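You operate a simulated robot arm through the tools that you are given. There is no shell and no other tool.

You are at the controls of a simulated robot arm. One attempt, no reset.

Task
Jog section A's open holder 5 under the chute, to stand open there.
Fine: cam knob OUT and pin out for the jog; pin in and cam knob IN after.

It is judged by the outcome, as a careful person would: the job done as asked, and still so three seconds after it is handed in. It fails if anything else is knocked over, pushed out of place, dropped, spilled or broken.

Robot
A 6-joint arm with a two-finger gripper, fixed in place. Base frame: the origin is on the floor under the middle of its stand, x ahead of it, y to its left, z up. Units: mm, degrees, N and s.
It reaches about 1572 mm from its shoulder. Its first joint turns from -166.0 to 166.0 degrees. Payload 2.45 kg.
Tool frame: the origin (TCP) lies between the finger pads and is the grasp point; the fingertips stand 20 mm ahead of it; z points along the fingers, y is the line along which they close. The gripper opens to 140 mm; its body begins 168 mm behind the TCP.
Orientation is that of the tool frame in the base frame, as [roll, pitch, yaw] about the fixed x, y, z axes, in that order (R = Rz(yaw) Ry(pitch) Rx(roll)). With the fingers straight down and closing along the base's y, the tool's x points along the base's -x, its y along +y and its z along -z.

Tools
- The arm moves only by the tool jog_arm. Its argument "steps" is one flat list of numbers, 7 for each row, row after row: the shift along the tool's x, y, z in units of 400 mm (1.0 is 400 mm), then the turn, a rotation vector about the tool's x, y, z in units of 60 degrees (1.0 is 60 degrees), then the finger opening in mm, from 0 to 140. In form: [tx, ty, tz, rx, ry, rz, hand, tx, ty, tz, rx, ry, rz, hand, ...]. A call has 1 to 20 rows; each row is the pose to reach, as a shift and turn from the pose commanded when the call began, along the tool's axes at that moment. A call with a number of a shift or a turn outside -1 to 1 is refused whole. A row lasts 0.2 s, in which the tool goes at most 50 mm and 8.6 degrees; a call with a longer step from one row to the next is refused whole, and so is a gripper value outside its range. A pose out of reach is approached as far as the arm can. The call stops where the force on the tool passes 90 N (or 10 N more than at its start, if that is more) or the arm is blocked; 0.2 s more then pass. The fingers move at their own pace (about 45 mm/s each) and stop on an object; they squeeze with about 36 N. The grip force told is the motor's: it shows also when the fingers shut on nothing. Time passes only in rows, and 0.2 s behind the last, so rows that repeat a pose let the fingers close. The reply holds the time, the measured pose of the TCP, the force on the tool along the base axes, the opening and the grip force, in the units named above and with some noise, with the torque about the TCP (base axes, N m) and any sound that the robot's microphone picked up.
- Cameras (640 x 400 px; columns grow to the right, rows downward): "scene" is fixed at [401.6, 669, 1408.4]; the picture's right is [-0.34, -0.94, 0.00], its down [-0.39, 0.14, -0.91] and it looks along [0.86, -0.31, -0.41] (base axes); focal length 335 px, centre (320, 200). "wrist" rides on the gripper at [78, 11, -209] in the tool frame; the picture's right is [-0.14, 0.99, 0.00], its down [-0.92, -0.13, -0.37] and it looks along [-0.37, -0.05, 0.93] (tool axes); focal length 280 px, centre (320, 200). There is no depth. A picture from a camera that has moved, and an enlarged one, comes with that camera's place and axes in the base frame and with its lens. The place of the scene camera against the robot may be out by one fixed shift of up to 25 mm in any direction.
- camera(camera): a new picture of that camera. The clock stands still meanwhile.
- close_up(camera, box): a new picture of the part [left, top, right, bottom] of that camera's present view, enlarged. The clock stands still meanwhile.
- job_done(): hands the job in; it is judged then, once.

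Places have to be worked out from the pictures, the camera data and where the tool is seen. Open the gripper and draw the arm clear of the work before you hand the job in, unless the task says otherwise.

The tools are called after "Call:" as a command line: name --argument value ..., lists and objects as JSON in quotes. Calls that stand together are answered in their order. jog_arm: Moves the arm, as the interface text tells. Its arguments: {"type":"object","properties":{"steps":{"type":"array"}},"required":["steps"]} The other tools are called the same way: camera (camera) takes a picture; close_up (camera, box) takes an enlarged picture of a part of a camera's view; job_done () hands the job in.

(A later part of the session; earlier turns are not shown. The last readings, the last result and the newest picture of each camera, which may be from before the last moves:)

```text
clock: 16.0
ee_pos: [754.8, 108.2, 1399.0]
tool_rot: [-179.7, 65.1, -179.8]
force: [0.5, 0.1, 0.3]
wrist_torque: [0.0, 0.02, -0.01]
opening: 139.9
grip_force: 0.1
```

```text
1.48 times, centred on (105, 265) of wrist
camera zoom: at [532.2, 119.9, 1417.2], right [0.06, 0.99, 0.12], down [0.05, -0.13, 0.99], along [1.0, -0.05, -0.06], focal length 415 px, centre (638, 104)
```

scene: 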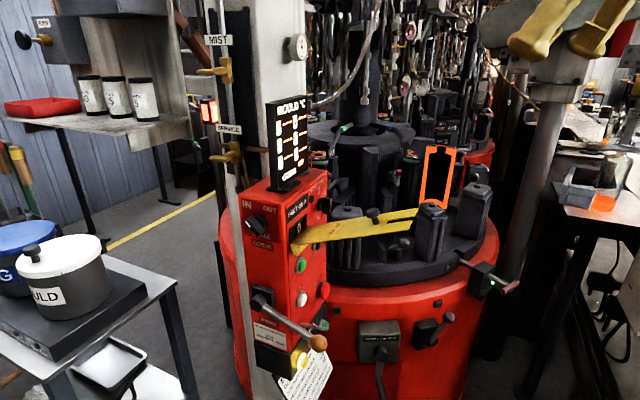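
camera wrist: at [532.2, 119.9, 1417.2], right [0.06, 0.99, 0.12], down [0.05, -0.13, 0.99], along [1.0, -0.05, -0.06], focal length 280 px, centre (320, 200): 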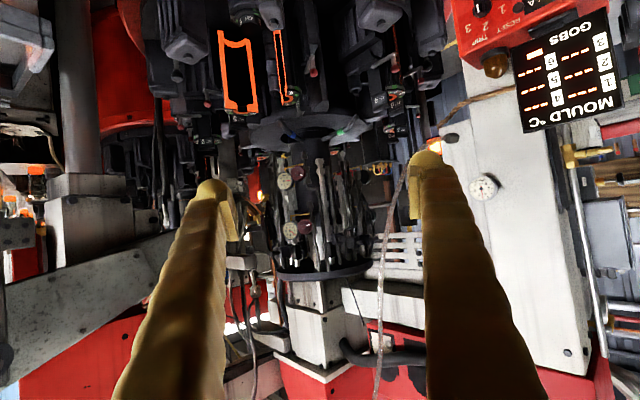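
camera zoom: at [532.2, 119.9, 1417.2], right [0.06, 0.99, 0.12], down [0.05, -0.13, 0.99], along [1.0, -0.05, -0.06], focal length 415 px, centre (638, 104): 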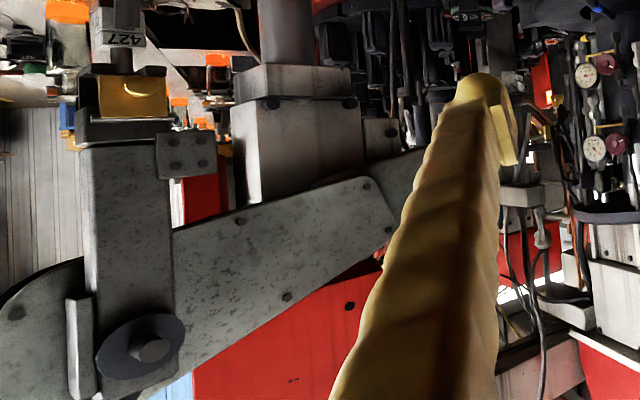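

I triangulate the table centre near (1500, 55), holder 5 near (1195,-26). I look at the brown trough region beside the white column.

Call:
close_up --camera "wrist" --box '[350, 60, 450, 180]'

Call:
close_up --camera "scene" --box '[150, 0, 330, 120]'

```text
3.33 times, centred on (400, 120) of wrist
camera zoom: at [532.2, 119.9, 1417.2], right [0.06, 0.99, 0.12], down [0.05, -0.13, 0.99], along [1.0, -0.05, -0.06], focal length 935 px, centre (53, 467)
```

zoom: 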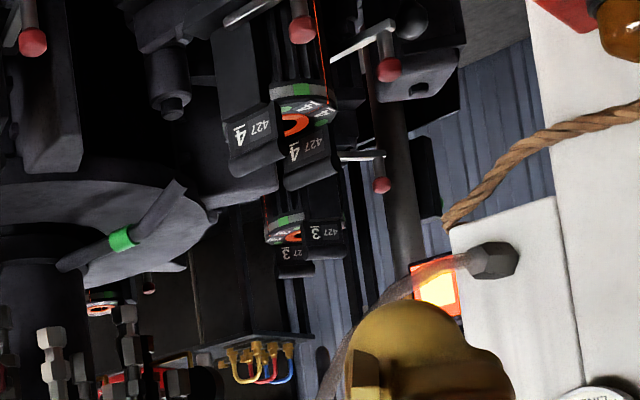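

```text
3.33 times, centred on (240, 60) of scene
camera zoom: at [401.6, 669.0, 1408.4], right [-0.34, -0.94, 0.0], down [-0.39, 0.14, -0.91], along [0.86, -0.31, -0.41], focal length 1117 px, centre (587, 667)
```

zoom: 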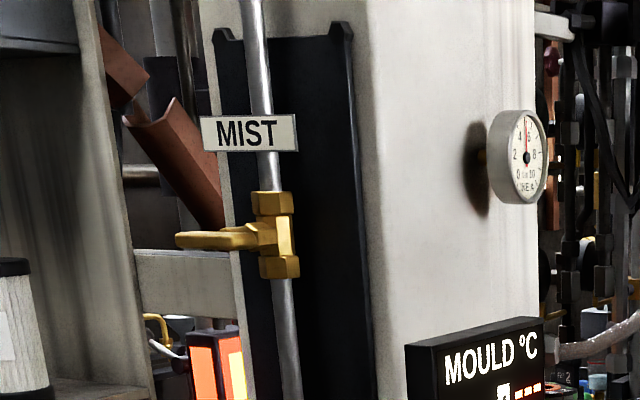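

A brown trough runs down behind the white column toward the table's far side. I zoom on where it might come out.

Call:
close_up --camera "wrist" --box '[340, 140, 420, 260]'

Call:
close_up --camera "wrist" --box '[240, 130, 340, 250]'

```text
3.33 times, centred on (380, 200) of wrist
camera zoom: at [532.2, 119.9, 1417.2], right [0.06, 0.99, 0.12], down [0.05, -0.13, 0.99], along [1.0, -0.05, -0.06], focal length 935 px, centre (120, 200)
```

zoom: 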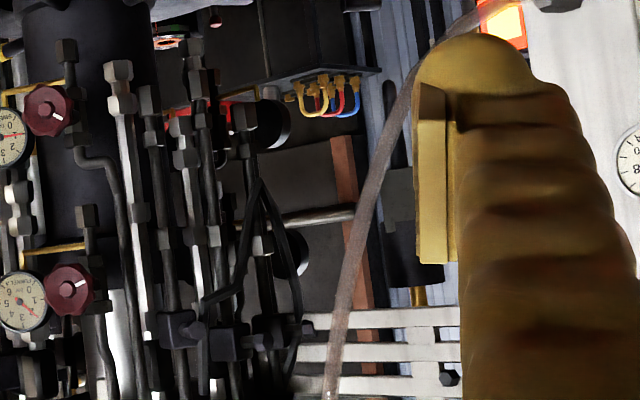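

```text
3.33 times, centred on (290, 190) of wrist
camera zoom: at [532.2, 119.9, 1417.2], right [0.06, 0.99, 0.12], down [0.05, -0.13, 0.99], along [1.0, -0.05, -0.06], focal length 935 px, centre (420, 233)
```

zoom: 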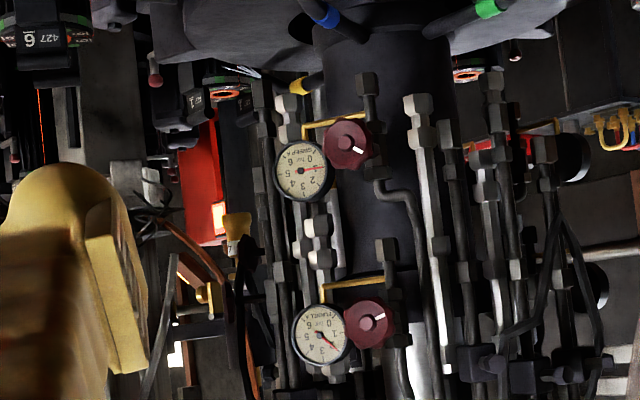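

I move the view to about (600, 350, 1520) looking along +x, past the white column, to see the chute's outlet over the far holders.

Call:
jog_arm --steps '[-0.035, 0.096, 0.012, -0.0126, 0.028, -0.006, 140, -0.071, 0.1925, 0.023, -0.025, 0.056, -0.012, 140, -0.106, 0.289, 0.035, -0.038, 0.083, -0.018, 140, -0.141, 0.385, 0.046, -0.05, 0.111, -0.023, 140, -0.177, 0.481, 0.058, -0.063, 0.139, -0.029, 140, -0.212, 0.5775, 0.0695, -0.0755, 0.1667, -0.035, 140, -0.212, 0.5775, 0.0695, -0.0755, 0.1667, -0.035, 140]'

Call:
camera --camera "wrist"

Call:
close_up --camera "wrist" --box '[220, 80, 420, 260]'

```text
clock: 17.6
ee_pos: [817.9, 341.6, 1463.3]
tool_rot: [179.3, 55.0, -175.5]
force: [-0.3, -0.8, -0.3]
wrist_torque: [0.0, -0.01, -0.04]
opening: 139.9
grip_force: 0.1
```

```text
taken
camera wrist: at [602.5, 333.8, 1518.3], right [-0.01, 0.99, 0.12], down [0.24, -0.11, 0.96], along [0.97, 0.03, -0.23], focal length 280 px, centre (320, 200)
```

wrist: 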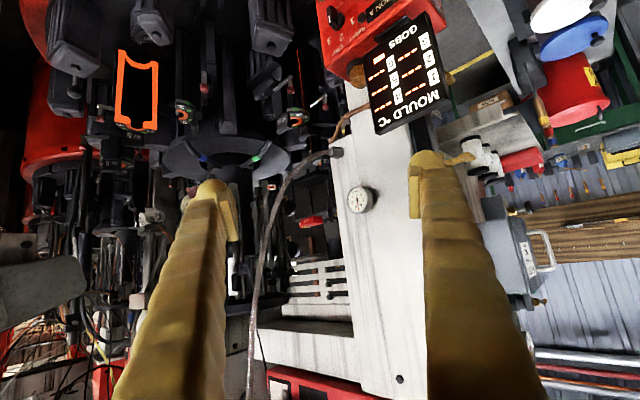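

```text
2.22 times, centred on (320, 170) of wrist
camera zoom: at [602.5, 333.8, 1518.3], right [-0.01, 0.99, 0.12], down [0.24, -0.11, 0.96], along [0.97, 0.03, -0.23], focal length 623 px, centre (320, 267)
```

zoom: 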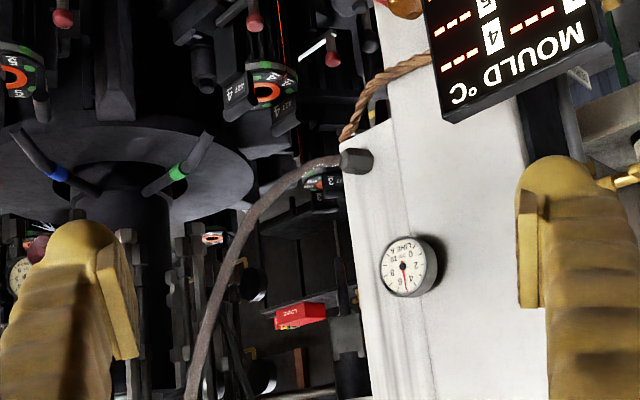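

Call:
close_up --camera "wrist" --box '[240, 150, 350, 250]'

Call:
close_up --camera "wrist" --box '[240, 220, 350, 320]'

Call:
close_up --camera "wrist" --box '[50, 120, 210, 260]'

```text
4.00 times, centred on (295, 200) of wrist
camera zoom: at [602.5, 333.8, 1518.3], right [-0.01, 0.99, 0.12], down [0.24, -0.11, 0.96], along [0.97, 0.03, -0.23], focal length 1122 px, centre (420, 200)
```

zoom: 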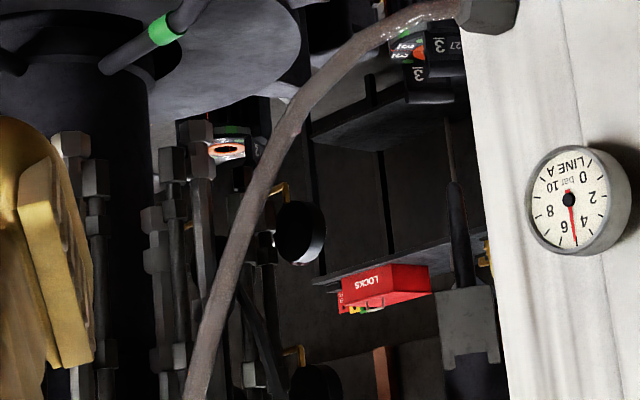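

```text
4.00 times, centred on (295, 270) of wrist
camera zoom: at [602.5, 333.8, 1518.3], right [-0.01, 0.99, 0.12], down [0.24, -0.11, 0.96], along [0.97, 0.03, -0.23], focal length 1122 px, centre (420, -80)
```

zoom: 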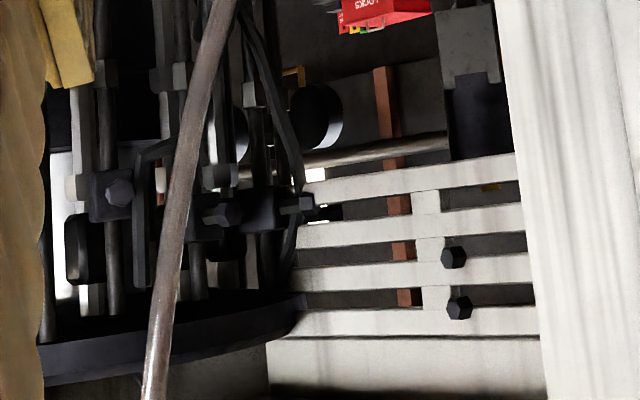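

```text
2.86 times, centred on (130, 190) of wrist
camera zoom: at [602.5, 333.8, 1518.3], right [-0.01, 0.99, 0.12], down [0.24, -0.11, 0.96], along [0.97, 0.03, -0.23], focal length 801 px, centre (863, 229)
```

zoom: 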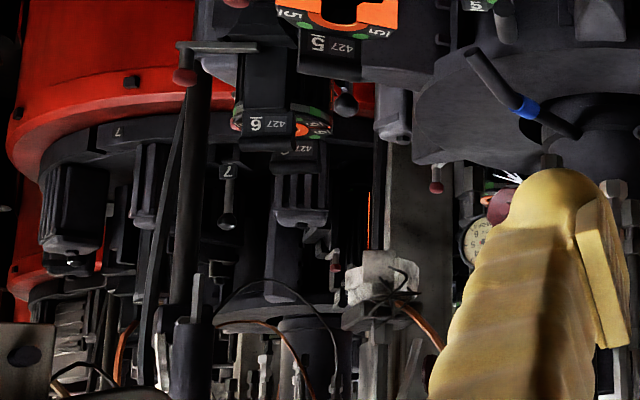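

The trough's lower end is hidden behind the column from here. I move to y≈110, higher, and aim left to see past the column.

Call:
jog_arm --steps '[-0.017, -0.097, -0.023, -0.033, 0.028, -0.028, 140, -0.034, -0.193, -0.045, -0.066, 0.056, -0.056, 140, -0.05, -0.29, -0.068, -0.1, 0.083, -0.083, 140, -0.067, -0.387, -0.09, -0.133, 0.111, -0.111, 140, -0.084, -0.483, -0.113, -0.166, 0.139, -0.139, 140, -0.1005, -0.58, -0.1355, -0.199, 0.1667, -0.1667, 140, -0.1005, -0.58, -0.1355, -0.199, 0.1667, -0.1667, 140]'

Call:
camera --camera "wrist"

Call:
close_up --camera "wrist" --box '[230, 150, 420, 300]'

```text
clock: 19.2
ee_pos: [817.0, 107.1, 1529.2]
tool_rot: [179.4, 45.0, -159.8]
force: [0.1, 0.6, -0.2]
wrist_torque: [0.0, 0.01, 0.0]
opening: 140.1
grip_force: 0.0
```

```text
taken
camera wrist: at [623.7, 45.7, 1621.0], right [-0.26, 0.96, 0.1], down [0.41, 0.01, 0.91], along [0.87, 0.28, -0.4], focal length 280 px, centre (320, 200)
```

wrist: 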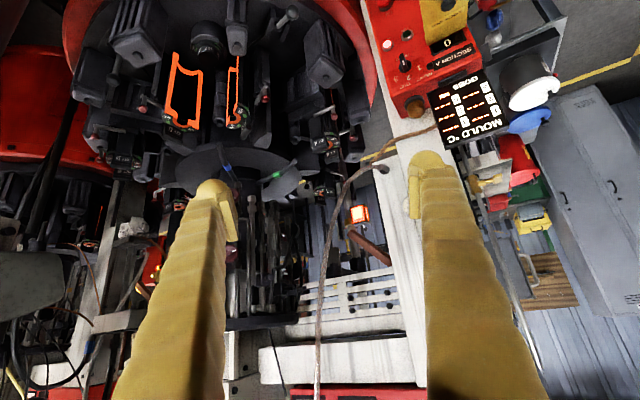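

```text
2.67 times, centred on (325, 225) of wrist
camera zoom: at [623.7, 45.7, 1621.0], right [-0.26, 0.96, 0.1], down [0.41, 0.01, 0.91], along [0.87, 0.28, -0.4], focal length 748 px, centre (307, 133)
```

zoom: 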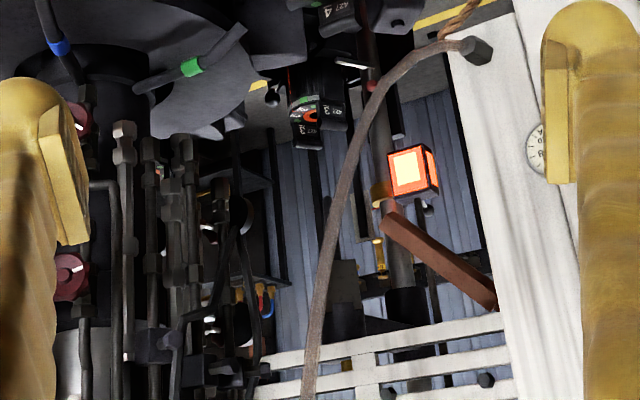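

I can now see the brown chute end near (1530, 450, 1315), over holder 3's present station. I zoom closely to confirm.

Call:
close_up --camera "wrist" --box '[300, 160, 400, 260]'

Call:
close_up --camera "wrist" --box '[150, 30, 350, 200]'

```text
4.00 times, centred on (350, 210) of wrist
camera zoom: at [623.7, 45.7, 1621.0], right [-0.26, 0.96, 0.1], down [0.41, 0.01, 0.91], along [0.87, 0.28, -0.4], focal length 1122 px, centre (200, 160)
```

zoom: 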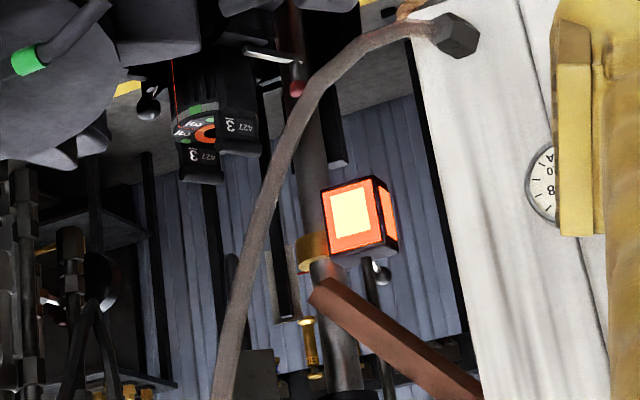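

```text
2.35 times, centred on (250, 115) of wrist
camera zoom: at [623.7, 45.7, 1621.0], right [-0.26, 0.96, 0.1], down [0.41, 0.01, 0.91], along [0.87, 0.28, -0.4], focal length 660 px, centre (485, 400)
```

zoom: 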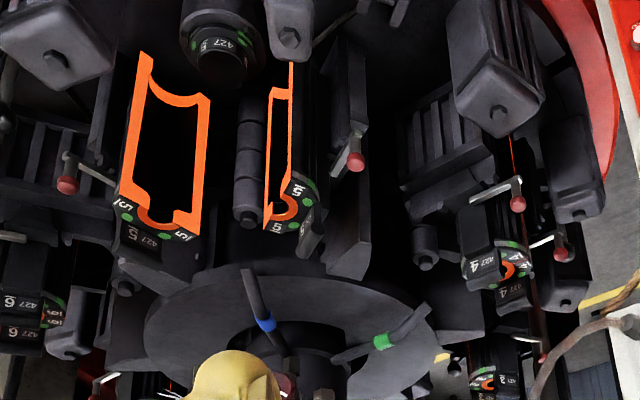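

The "GOB IN / AWAY" lever suggests the chute swings; its end is near azimuth 75° of the table, at holder 3's station. I take one more view from a different place to fix it better.

Call:
jog_arm --steps '[-0.0686, -0.069, 0.0184, -0.0176, 0.0166, -0.0192, 140, -0.137, -0.138, 0.037, -0.035, 0.033, -0.038, 140, -0.206, -0.207, 0.055, -0.053, 0.05, -0.058, 140, -0.274, -0.276, 0.074, -0.07, 0.066, -0.077, 140, -0.343, -0.345, 0.092, -0.088, 0.083, -0.096, 140, -0.343, -0.345, 0.092, -0.088, 0.083, -0.096, 140]'

Call:
camera --camera "wrist"

Call:
close_up --camera "wrist" --box '[230, 130, 420, 280]'

```text
clock: 20.6
ee_pos: [982.2, 20.8, 1599.2]
tool_rot: [179.6, 40.0, -152.0]
force: [-0.1, 0.1, 0.8]
wrist_torque: [-0.04, 0.0, -0.04]
opening: 139.7
grip_force: 0.0
```

```text
taken
camera wrist: at [805.2, -61.7, 1709.2], right [-0.38, 0.92, 0.09], down [0.47, 0.1, 0.87], along [0.8, 0.37, -0.48], focal length 280 px, centre (320, 200)
```

wrist: 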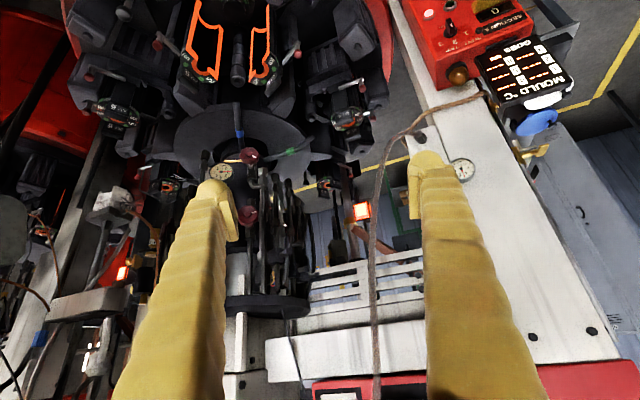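

```text
2.67 times, centred on (325, 205) of wrist
camera zoom: at [805.2, -61.7, 1709.2], right [-0.38, 0.92, 0.09], down [0.47, 0.1, 0.87], along [0.8, 0.37, -0.48], focal length 748 px, centre (307, 187)
```

zoom: 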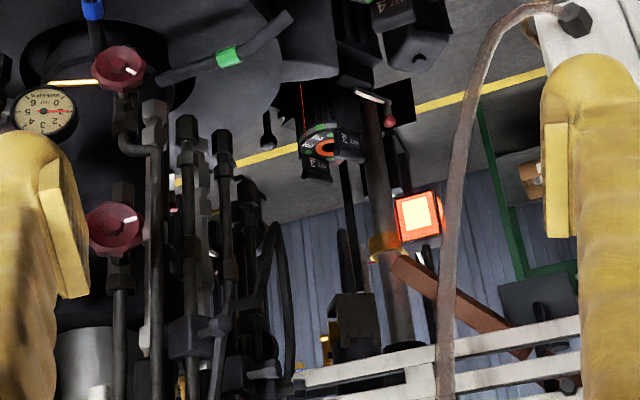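

I look closely at the grey structure on the left (toward -y), another chute candidate, and the far right.

Call:
close_up --camera "wrist" --box '[20, 150, 220, 310]'

Call:
close_up --camera "wrist" --box '[60, 60, 400, 230]'

Call:
close_up --camera "wrist" --box '[0, 250, 200, 400]'

```text
2.50 times, centred on (120, 230) of wrist
camera zoom: at [805.2, -61.7, 1709.2], right [-0.38, 0.92, 0.09], down [0.47, 0.1, 0.87], along [0.8, 0.37, -0.48], focal length 701 px, centre (820, 125)
```

zoom: 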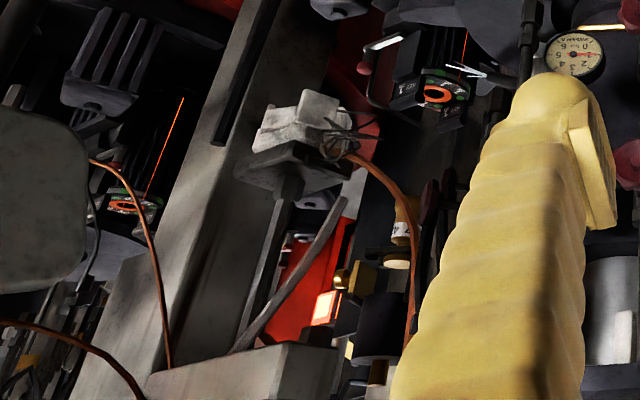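

```text
1.88 times, centred on (230, 145) of wrist
camera zoom: at [805.2, -61.7, 1709.2], right [-0.38, 0.92, 0.09], down [0.47, 0.1, 0.87], along [0.8, 0.37, -0.48], focal length 528 px, centre (489, 304)
```

zoom: 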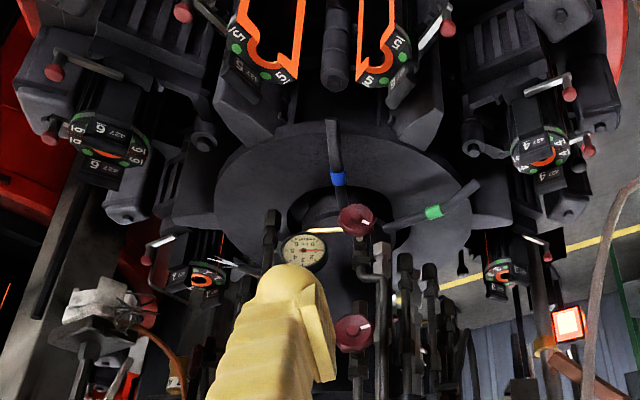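

```text
2.67 times, centred on (100, 325) of wrist
camera zoom: at [805.2, -61.7, 1709.2], right [-0.38, 0.92, 0.09], down [0.47, 0.1, 0.87], along [0.8, 0.37, -0.48], focal length 748 px, centre (907, -133)
```

zoom: 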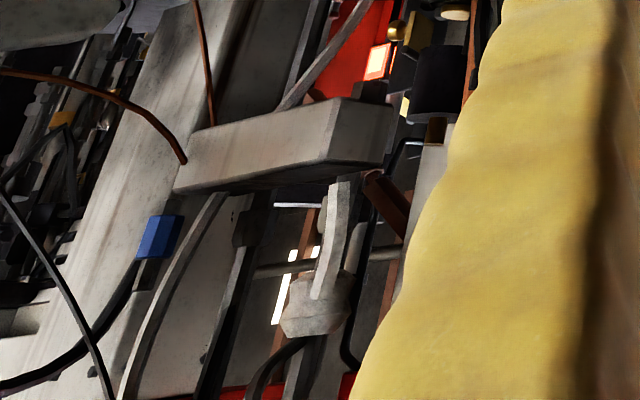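

The brown spout is swung AWAY (lever down); swung in about its upper end it would reach holder 3's present station, so holder 5 has to go there (two stations over). Next I go back to inspect the panel, first retreating toward (800, 250, 1300).

Call:
jog_arm --steps '[0.0647, 0.0799, 0.0541, 0, 0, 0, 140, 0.1294, 0.1598, 0.1082, 0, 0, 0, 140, 0.1942, 0.2397, 0.1623, 0, 0, 0, 140, 0.2589, 0.3196, 0.2164, 0, 0, 0, 140, 0.3236, 0.3994, 0.2706, 0, 0, 0, 140, 0.3883, 0.4793, 0.3247, 0, 0, 0, 140, 0.4531, 0.5592, 0.3788, 0, 0, 0, 140, 0.5178, 0.6391, 0.4329, 0, 0, 0, 140, 0.5825, 0.719, 0.487, 0, 0, 0, 140]'

```text
clock: 22.6
ee_pos: [795.0, 255.0, 1298.7]
tool_rot: [179.7, 40.1, -151.9]
force: [-0.3, 0.1, -0.6]
wrist_torque: [-0.02, -0.04, 0.01]
opening: 140.0
grip_force: 0.0
```

Now I drop to panel height while turning the hand nearly level, facing the button face at a distance of about 400 mm.

Call:
jog_arm --steps '[0.0657, 0.0266, 0.0657, -0.0237, -0.0711, -0.0166, 140, 0.1314, 0.0531, 0.1314, -0.0473, -0.1423, -0.0331, 140, 0.1971, 0.0797, 0.1971, -0.071, -0.2134, -0.0497, 140, 0.2629, 0.1063, 0.2629, -0.0947, -0.2846, -0.0663, 140, 0.3286, 0.1329, 0.3286, -0.1184, -0.3557, -0.0829, 140, 0.3943, 0.1594, 0.3943, -0.142, -0.4269, -0.0994, 140, 0.46, 0.186, 0.46, -0.1657, -0.498, -0.116, 140, 0.46, 0.186, 0.46, -0.1657, -0.498, -0.116, 140]'

Call:
camera --camera "wrist"

```text
clock: 24.4
ee_pos: [739.1, 313.0, 1042.8]
tool_rot: [179.2, 70.2, -140.5]
force: [-0.6, -0.1, 1.0]
wrist_torque: [0.03, -0.01, -0.01]
opening: 139.9
grip_force: 0.0
```

```text
taken
camera wrist: at [562.2, 176.6, 1039.2], right [-0.6, 0.79, 0.13], down [0.06, -0.12, 0.99], along [0.79, 0.61, 0.03], focal length 280 px, centre (320, 200)
```

wrist: 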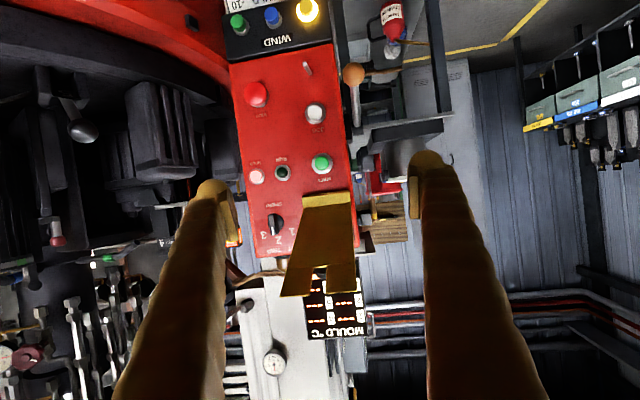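

The hand is level and the panel face is seen head-on (upside down). I enlarge it.

Call:
close_up --camera "wrist" --box '[220, 40, 380, 180]'

Call:
close_up --camera "wrist" --box '[220, 130, 380, 310]'

Call:
close_up --camera "wrist" --box '[0, 20, 240, 180]'

```text
2.86 times, centred on (300, 110) of wrist
camera zoom: at [562.2, 176.6, 1039.2], right [-0.6, 0.79, 0.13], down [0.06, -0.12, 0.99], along [0.79, 0.61, 0.03], focal length 801 px, centre (377, 457)
```

zoom: 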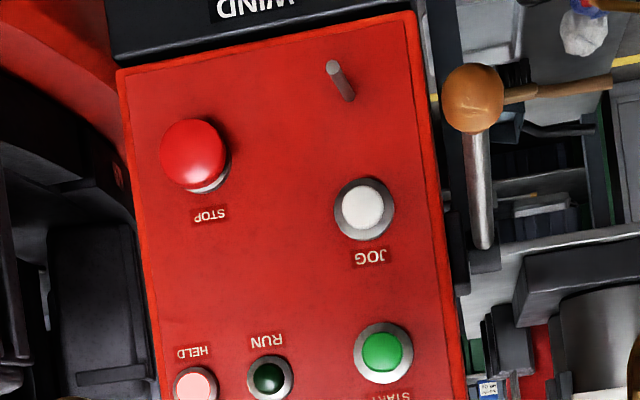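

```text
2.22 times, centred on (300, 220) of wrist
camera zoom: at [562.2, 176.6, 1039.2], right [-0.6, 0.79, 0.13], down [0.06, -0.12, 0.99], along [0.79, 0.61, 0.03], focal length 623 px, centre (364, 156)
```

zoom: 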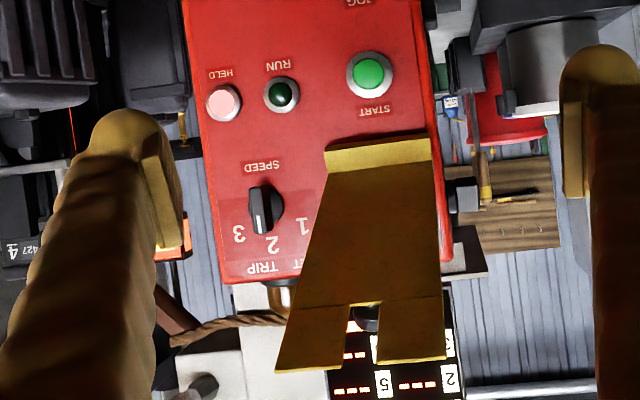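

```text
2.50 times, centred on (120, 100) of wrist
camera zoom: at [562.2, 176.6, 1039.2], right [-0.6, 0.79, 0.13], down [0.06, -0.12, 0.99], along [0.79, 0.61, 0.03], focal length 701 px, centre (820, 450)
```

zoom: 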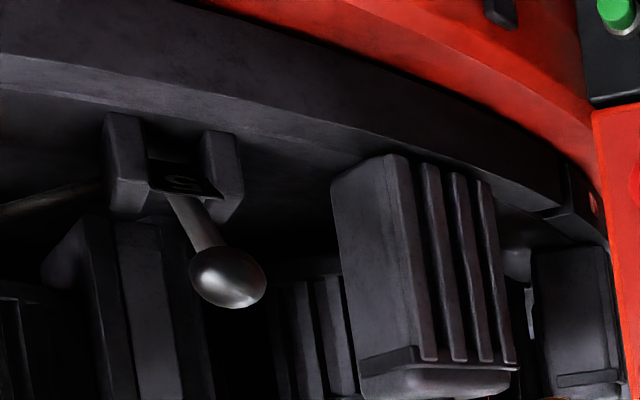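

The HELD lamp is lit and the lock-out flap is up (hinged above START); JOG is clear. The button face normal is about (-0.71,-0.71). Now a close look at the cam knob, brake and pin in the scene view.

Call:
close_up --camera "scene" --box '[240, 195, 290, 245]'

Call:
close_up --camera "scene" --box '[470, 260, 530, 305]'

Call:
close_up --camera "scene" --box '[400, 300, 460, 355]'

Call:
close_up --camera "scene" --box '[240, 280, 300, 340]'

```text
8.00 times, centred on (265, 220) of scene
camera zoom: at [401.6, 669.0, 1408.4], right [-0.34, -0.94, 0.0], down [-0.39, 0.14, -0.91], along [0.86, -0.31, -0.41], focal length 2681 px, centre (760, 40)
```

zoom: 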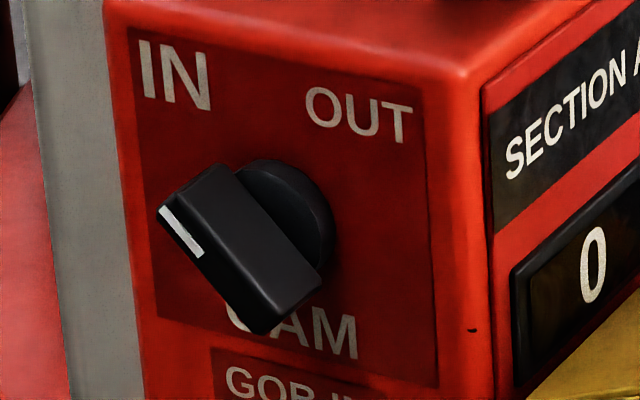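

```text
8.89 times, centred on (500, 282) of scene
camera zoom: at [401.6, 669.0, 1408.4], right [-0.34, -0.94, 0.0], down [-0.39, 0.14, -0.91], along [0.86, -0.31, -0.41], focal length 2979 px, centre (-1280, -533)
```

zoom: 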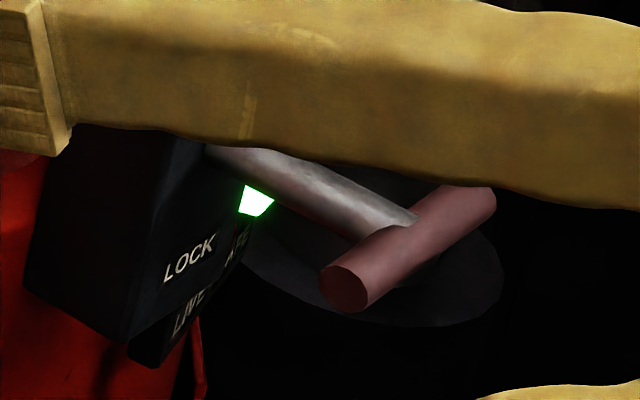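

```text
7.27 times, centred on (430, 328) of scene
camera zoom: at [401.6, 669.0, 1408.4], right [-0.34, -0.94, 0.0], down [-0.39, 0.14, -0.91], along [0.86, -0.31, -0.41], focal length 2438 px, centre (-480, -727)
```

zoom: 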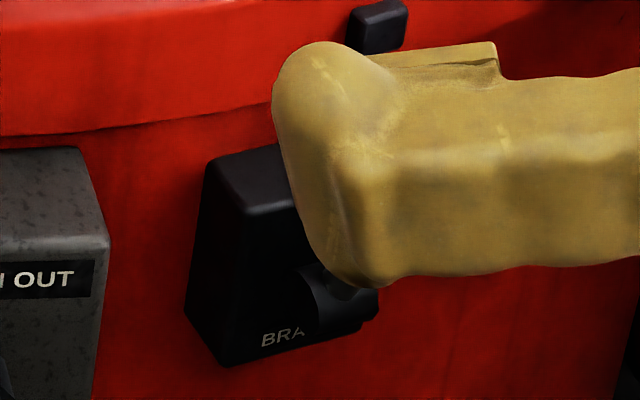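

```text
6.67 times, centred on (270, 310) of scene
camera zoom: at [401.6, 669.0, 1408.4], right [-0.34, -0.94, 0.0], down [-0.39, 0.14, -0.91], along [0.86, -0.31, -0.41], focal length 2234 px, centre (653, -533)
```

zoom: 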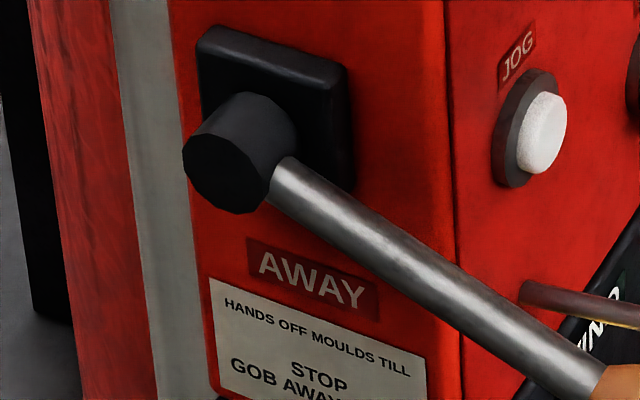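

The cam knob's bar is at 45° up-left (IN), OUT is 90° clockwise from it. I plan to grip its bar from above and tilt; first I lift back up to fingers-down orientation.

Call:
jog_arm --steps '[-0.061, 0.008, -0.033, 0, 0.119, 0, 140, -0.123, 0.016, -0.065, 0, 0.2375, 0, 140, -0.184, 0.024, -0.098, 0, 0.356, 0, 140, -0.245, 0.032, -0.13, 0, 0.475, 0, 140, -0.307, 0.04, -0.163, 0, 0.594, 0, 140, -0.368, 0.048, -0.195, 0, 0.7125, 0, 140, -0.43, 0.056, -0.228, 0, 0.831, 0, 140, -0.491, 0.064, -0.26, 0, 0.95, 0, 140, -0.491, 0.064, -0.26, 0, 0.95, 0, 140]'

```text
clock: 26.4
ee_pos: [703.2, 310.2, 1262.2]
tool_rot: [179.6, 13.1, -139.8]
force: [0.5, -0.8, -0.7]
wrist_torque: [-0.03, -0.02, 0.04]
opening: 140.1
grip_force: 0.0
```

Next I move toward (800, 560, 1300) with fingers straight down, yawing the hand by 40°.

Call:
jog_arm --steps '[-0.0849, 0.0461, 0.0057, 0.0108, 0.0297, 0.0949, 140, -0.1697, 0.0923, 0.0114, 0.0216, 0.0594, 0.1897, 140, -0.2546, 0.1384, 0.0171, 0.0324, 0.0891, 0.2846, 140, -0.3394, 0.1846, 0.0229, 0.0433, 0.1189, 0.3794, 140, -0.4243, 0.2307, 0.0286, 0.0541, 0.1486, 0.4743, 140, -0.5091, 0.2769, 0.0343, 0.0649, 0.1783, 0.5691, 140, -0.594, 0.323, 0.04, 0.0757, 0.208, 0.664, 140, -0.594, 0.323, 0.04, 0.0757, 0.208, 0.664, 140]'

```text
clock: 28.2
ee_pos: [797.1, 556.7, 1301.4]
tool_rot: [179.8, -0.1, -179.8]
force: [0.4, 0.0, -0.3]
wrist_torque: [0.0, 0.03, -0.01]
opening: 140.1
grip_force: 0.0
```

Now I yaw to have the hand's x axis point out of the cam face and move outside and above the knob.

Call:
jog_arm --steps '[-0.043, 0.055, 0.0046, 0, 0, 0.125, 140, -0.086, 0.111, 0.009, 0, 0, 0.25, 140, -0.129, 0.166, 0.014, 0, 0, 0.375, 140, -0.172, 0.222, 0.018, 0, 0, 0.5, 140, -0.215, 0.277, 0.023, 0, 0, 0.625, 140, -0.2575, 0.3325, 0.0275, 0, 0, 0.75, 140, -0.2575, 0.3325, 0.0275, 0, 0, 0.75, 140]'

Call:
camera --camera "wrist"

Call:
camera --camera "scene"

```text
clock: 29.8
ee_pos: [863.3, 661.8, 1265.6]
tool_rot: [179.8, -0.3, 135.1]
force: [0.0, -0.1, -0.6]
wrist_torque: [0.0, 0.04, 0.02]
opening: 140.3
grip_force: 0.1
out of reach, approached as far as the arm can: row 4, 5, 6, 7
```

```text
taken
camera wrist: at [814.7, 723.6, 1475.9], right [0.8, 0.61, 0.0], down [0.56, -0.74, 0.36], along [0.22, -0.29, -0.93], focal length 280 px, centre (320, 200)
```

wrist: 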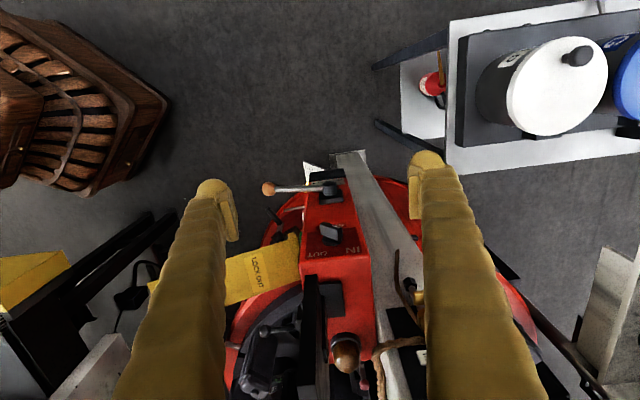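

```text
taken
```

scene: 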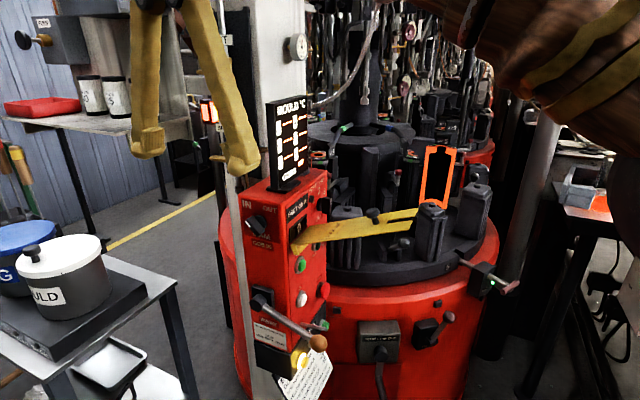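

At this height the reach is limited. From here the camera sees the panel from above-outside; I enlarge the knob.

Call:
close_up --camera "wrist" --box '[260, 150, 400, 300]'

Call:
close_up --camera "wrist" --box '[290, 200, 370, 270]'

Call:
close_up --camera "wrist" --box '[290, 250, 460, 400]'

```text
2.67 times, centred on (330, 225) of wrist
camera zoom: at [814.7, 723.6, 1475.9], right [0.8, 0.61, 0.0], down [0.56, -0.74, 0.36], along [0.22, -0.29, -0.93], focal length 748 px, centre (293, 133)
```

zoom: 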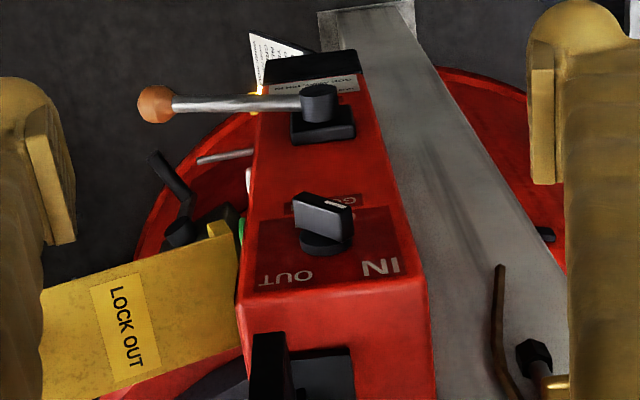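

```text
5.71 times, centred on (330, 235) of wrist
camera zoom: at [814.7, 723.6, 1475.9], right [0.8, 0.61, 0.0], down [0.56, -0.74, 0.36], along [0.22, -0.29, -0.93], focal length 1602 px, centre (263, 0)
```

zoom: 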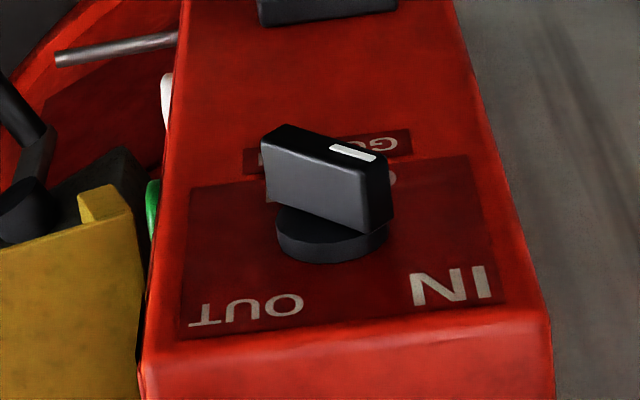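

```text
2.67 times, centred on (375, 325) of wrist
camera zoom: at [814.7, 723.6, 1475.9], right [0.8, 0.61, 0.0], down [0.56, -0.74, 0.36], along [0.22, -0.29, -0.93], focal length 748 px, centre (173, -133)
```

zoom: 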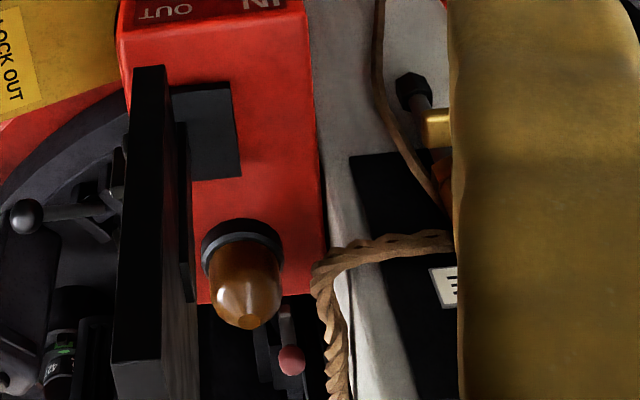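

Triangulating with wrist views only: lever ball ≈ (850,487,889), lever hub ≈ (944,583,938), knob bar centre ≈ (947,574,1108), corner between faces ≈ (932,518). I now tilt the hand 60° toward the cam face from outside, staying about 150 mm off, to view and approach the knob front-on.

Call:
jog_arm --steps '[0.011, 0.001, 0.03, 0, -0.125, 0, 140, 0.0225, 0.002, 0.06, 0, -0.25, 0, 140, 0.034, 0.003, 0.09, 0, -0.375, 0, 140, 0.045, 0.0045, 0.12, 0, -0.5, 0, 140, 0.056, 0.006, 0.15, 0, -0.625, 0, 140, 0.0675, 0.007, 0.18, 0, -0.75, 0, 140, 0.079, 0.008, 0.21, 0, -0.875, 0, 140, 0.09, 0.009, 0.24, 0, -1, 0, 140, 0.09, 0.009, 0.24, 0, -1, 0, 140]'

Call:
camera --camera "wrist"

```text
clock: 31.8
ee_pos: [838.4, 688.9, 1170.7]
tool_rot: [179.6, 59.8, 135.0]
force: [1.5, -0.2, -0.6]
wrist_torque: [0.0, 0.02, 0.01]
opening: 140.1
grip_force: 0.1
```

```text
taken
camera wrist: at [690.2, 851.5, 1207.2], right [0.75, 0.65, 0.12], down [0.01, -0.19, 0.98], along [0.67, -0.73, -0.15], focal length 280 px, centre (320, 200)
```

wrist: 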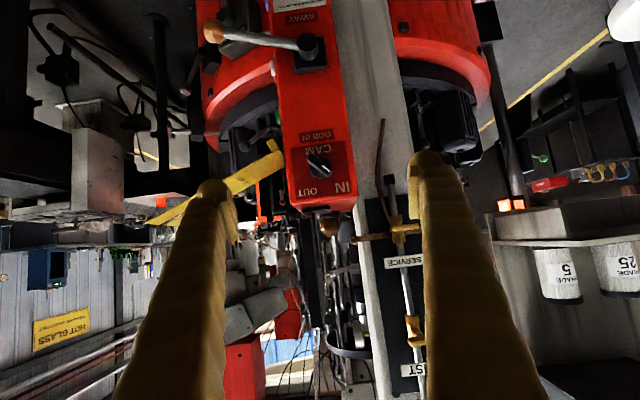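

Works well: the cam face is seen front-on. I zoom on the knob to get its place and tilt.

Call:
close_up --camera "wrist" --box '[270, 110, 420, 260]'

Call:
close_up --camera "wrist" --box '[285, 125, 365, 215]'

```text
2.67 times, centred on (345, 185) of wrist
camera zoom: at [690.2, 851.5, 1207.2], right [0.75, 0.65, 0.12], down [0.01, -0.19, 0.98], along [0.67, -0.73, -0.15], focal length 748 px, centre (253, 240)
```

zoom: 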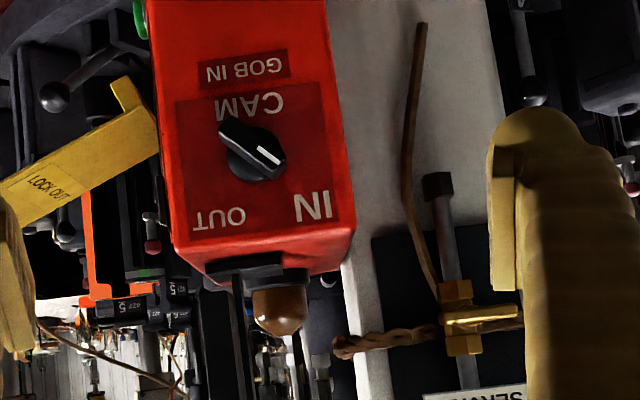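

```text
4.44 times, centred on (325, 170) of wrist
camera zoom: at [690.2, 851.5, 1207.2], right [0.75, 0.65, 0.12], down [0.01, -0.19, 0.98], along [0.67, -0.73, -0.15], focal length 1246 px, centre (298, 333)
```

zoom: 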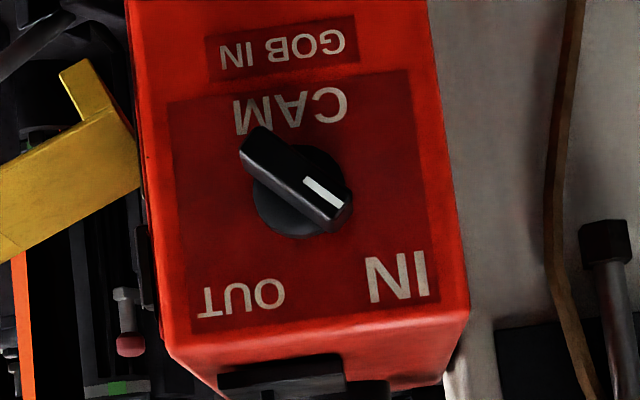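

Knob bar centre confirmed near (949, 575, 1104). I tilt to 75°, turn the hand −45° about its axis so the fingers lie along both sides of the bar, close to 70 mm and come to 80 mm in front of it.

Call:
jog_arm --steps '[0.001, -0.001, 0.031, 0.014, -0.034, -0.106, 120, 0.002, -0.0015, 0.062, 0.028, -0.068, -0.213, 100, 0.003, -0.002, 0.093, 0.042, -0.102, -0.319, 80, 0.004, -0.003, 0.125, 0.056, -0.135, -0.426, 70, 0.005, -0.0035, 0.156, 0.07, -0.169, -0.532, 70, 0.006, -0.004, 0.187, 0.084, -0.203, -0.639, 70, 0.007, -0.005, 0.218, 0.098, -0.237, -0.745, 70, 0.007, -0.005, 0.218, 0.098, -0.237, -0.745, 70]'

Call:
camera --camera "wrist"

Call:
camera --camera "scene"

```text
clock: 33.6
ee_pos: [893.4, 636.1, 1123.6]
tool_rot: [-111.1, 43.2, -149.5]
force: [-0.3, -0.1, -0.2]
wrist_torque: [0.01, 0.02, 0.01]
opening: 70.1
grip_force: 0.0
```

```text
taken
camera wrist: at [704.0, 756.1, 1115.5], right [0.45, 0.68, -0.58], down [0.28, 0.51, 0.81], along [0.85, -0.53, 0.04], focal length 280 px, centre (320, 200)
```

wrist: 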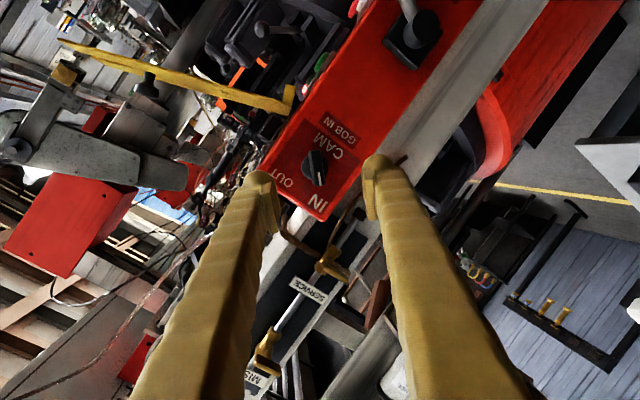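

```text
taken
```

scene: 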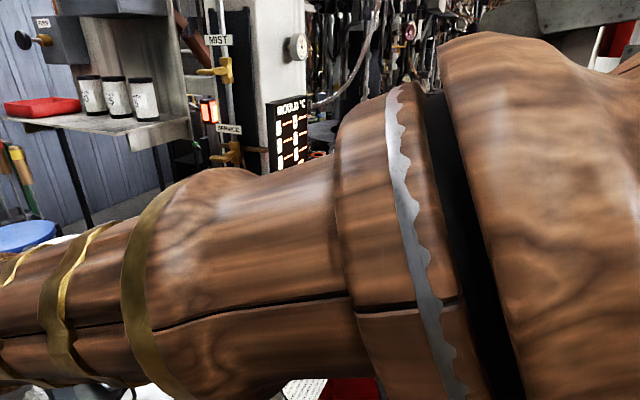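

The arm itself now hides the scene view; I use the wrist camera. I zoom on the knob between the fingers.

Call:
close_up --camera "wrist" --box '[250, 110, 400, 230]'

```text
3.33 times, centred on (325, 170) of wrist
camera zoom: at [704.0, 756.1, 1115.5], right [0.45, 0.68, -0.58], down [0.28, 0.51, 0.81], along [0.85, -0.53, 0.04], focal length 935 px, centre (303, 300)
```

zoom: 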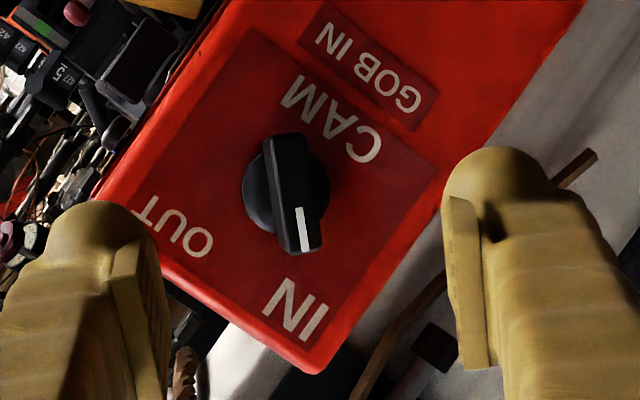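

The bar is centred between the fingers (about 3 mm off) and aligned with them. I advance 50 mm along the tool axis with a 3 mm sideways trim and look again.

Call:
jog_arm --steps '[-0.002, -0.003, 0.042, 0, 0, 0, 70, -0.004, -0.006, 0.083, 0, 0, 0, 70, -0.005, -0.008, 0.125, 0, 0, 0, 70, -0.005, -0.008, 0.125, 0, 0, 0, 70]'

Call:
camera --camera "wrist"

Call:
close_up --camera "wrist" --box '[250, 110, 400, 230]'

```text
clock: 34.6
ee_pos: [925.5, 599.7, 1111.0]
tool_rot: [-111.2, 43.2, -149.5]
force: [0.1, 0.2, -0.3]
wrist_torque: [0.01, 0.0, 0.0]
opening: 70.0
grip_force: 0.2
```

```text
taken
camera wrist: at [737.3, 719.6, 1105.9], right [0.45, 0.68, -0.58], down [0.28, 0.51, 0.81], along [0.85, -0.53, 0.04], focal length 280 px, centre (320, 200)
```

wrist: 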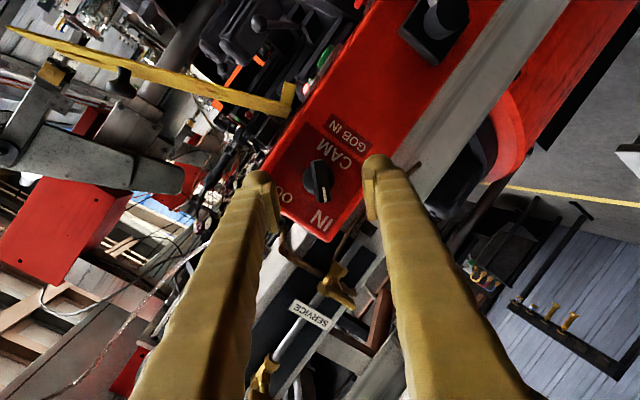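

```text
3.33 times, centred on (325, 170) of wrist
camera zoom: at [737.3, 719.6, 1105.9], right [0.45, 0.68, -0.58], down [0.28, 0.51, 0.81], along [0.85, -0.53, 0.04], focal length 935 px, centre (303, 300)
```

zoom: 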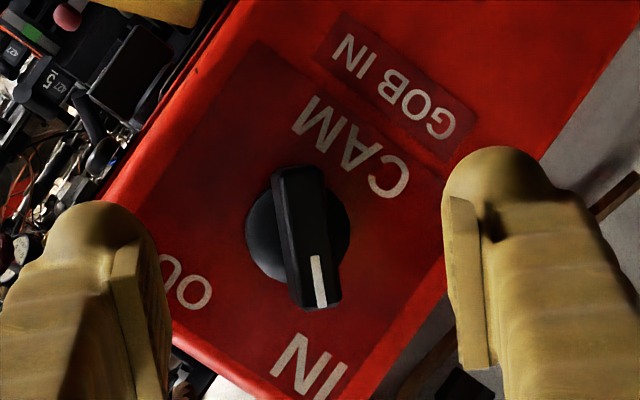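

The bar is centred; its outer face is about 25–30 mm ahead of the grasp point. I advance 25 mm more, watching the force, and then close the fingers on the bar.

Call:
jog_arm --steps '[-0.001, 0, 0.021, 0, 0, 0, 70, -0.002, 0, 0.042, 0, 0, 0, 70, -0.003, 0, 0.0625, 0, 0, 0, 70, -0.003, 0, 0.0625, 0, 0, 0, 70]'

Call:
close_up --camera "wrist" --box '[250, 110, 400, 230]'

```text
clock: 35.6
ee_pos: [942.5, 585.5, 1106.8]
tool_rot: [-111.2, 43.2, -149.3]
force: [-44.6, 26.6, -2.3]
wrist_torque: [-0.92, -1.69, -1.62]
opening: 72.3
grip_force: 2.5
```

```text
3.33 times, centred on (325, 170) of wrist
camera zoom: at [752.6, 705.8, 1100.9], right [0.45, 0.68, -0.58], down [0.28, 0.51, 0.81], along [0.85, -0.53, 0.04], focal length 935 px, centre (303, 300)
```

zoom: 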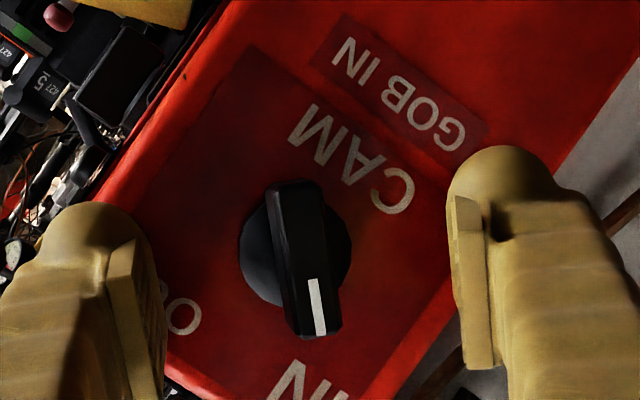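

A fingertip (the upper-right one) touched the panel face, so the bar is already between the pads. I back off 7 mm to relieve the contact, then close on the bar.

Call:
jog_arm --steps '[0, 0, -0.0175, 0, 0, 0, 70, 0, 0, -0.0175, 0, 0, 0, 70]'

Call:
jog_arm --steps '[0, 0, 0, 0, 0, 0, 40, 0, 0, 0, 0, 0, 0, 20, 0, 0, 0, 0, 0, 0, 0, 0, 0, 0, 0, 0, 0, 0, 0, 0, 0, 0, 0, 0, 0]'

Call:
close_up --camera "wrist" --box '[250, 110, 400, 230]'

```text
clock: 36.2
ee_pos: [941.3, 587.1, 1111.4]
tool_rot: [-111.2, 43.3, -149.5]
force: [0.3, -0.3, 0.2]
wrist_torque: [-0.01, -0.04, 0.0]
opening: 70.4
grip_force: 0.0
```

```text
clock: 37.4
ee_pos: [939.5, 589.1, 1108.3]
tool_rot: [-111.2, 43.3, -149.5]
force: [22.7, 18.9, -12.2]
wrist_torque: [0.34, -0.32, 0.09]
opening: 12.0
grip_force: 35.4
```

```text
3.33 times, centred on (325, 170) of wrist
camera zoom: at [751.3, 709.2, 1102.0], right [0.45, 0.68, -0.58], down [0.28, 0.51, 0.81], along [0.85, -0.53, 0.04], focal length 935 px, centre (303, 300)
```

zoom: 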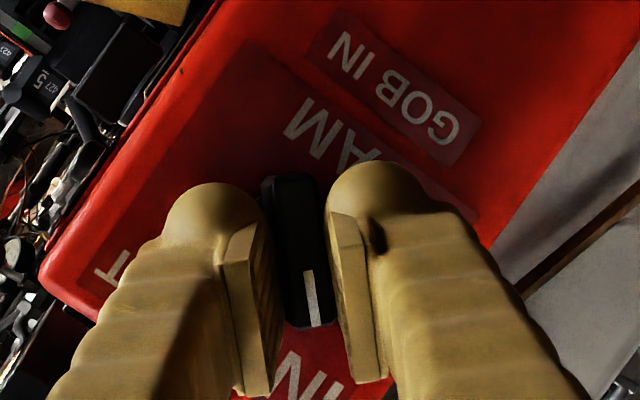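

The fingers hold the bar (opening 12 mm, 35 N). I turn the hand clockwise about the knob's axis in small steps, first 45°, with small trims to keep on the axis.

Call:
jog_arm --steps '[0.0001, 0.003, 0, -0.0206, -0.0259, 0.12, 0, 0.0005, 0.001, 0, -0.041, -0.052, 0.24, 0, 0.0011, -0.0007, 0, -0.062, -0.078, 0.36, 0, 0.002, -0.0025, 0, -0.0825, -0.1035, 0.4805, 0, 0.0031, -0.0041, 0, -0.103, -0.129, 0.601, 0, 0.0044, -0.0056, 0, -0.124, -0.155, 0.721, 0]'

Call:
camera --camera "wrist"

```text
clock: 38.8
ee_pos: [935.7, 587.2, 1109.3]
tool_rot: [174.6, 80.5, 140.1]
force: [-21.1, -19.9, -5.4]
wrist_torque: [-0.35, -0.09, -0.45]
opening: 11.7
grip_force: 38.9
```

```text
taken
camera wrist: at [762.6, 720.1, 1065.8], right [0.58, 0.8, 0.15], down [-0.26, 0.0, 0.97], along [0.77, -0.6, 0.21], focal length 280 px, centre (320, 200)
```

wrist: 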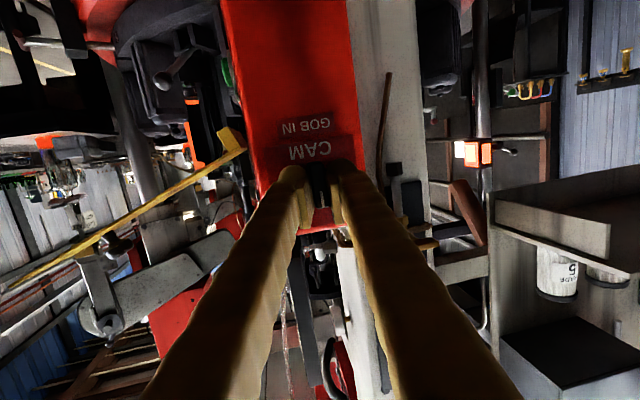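

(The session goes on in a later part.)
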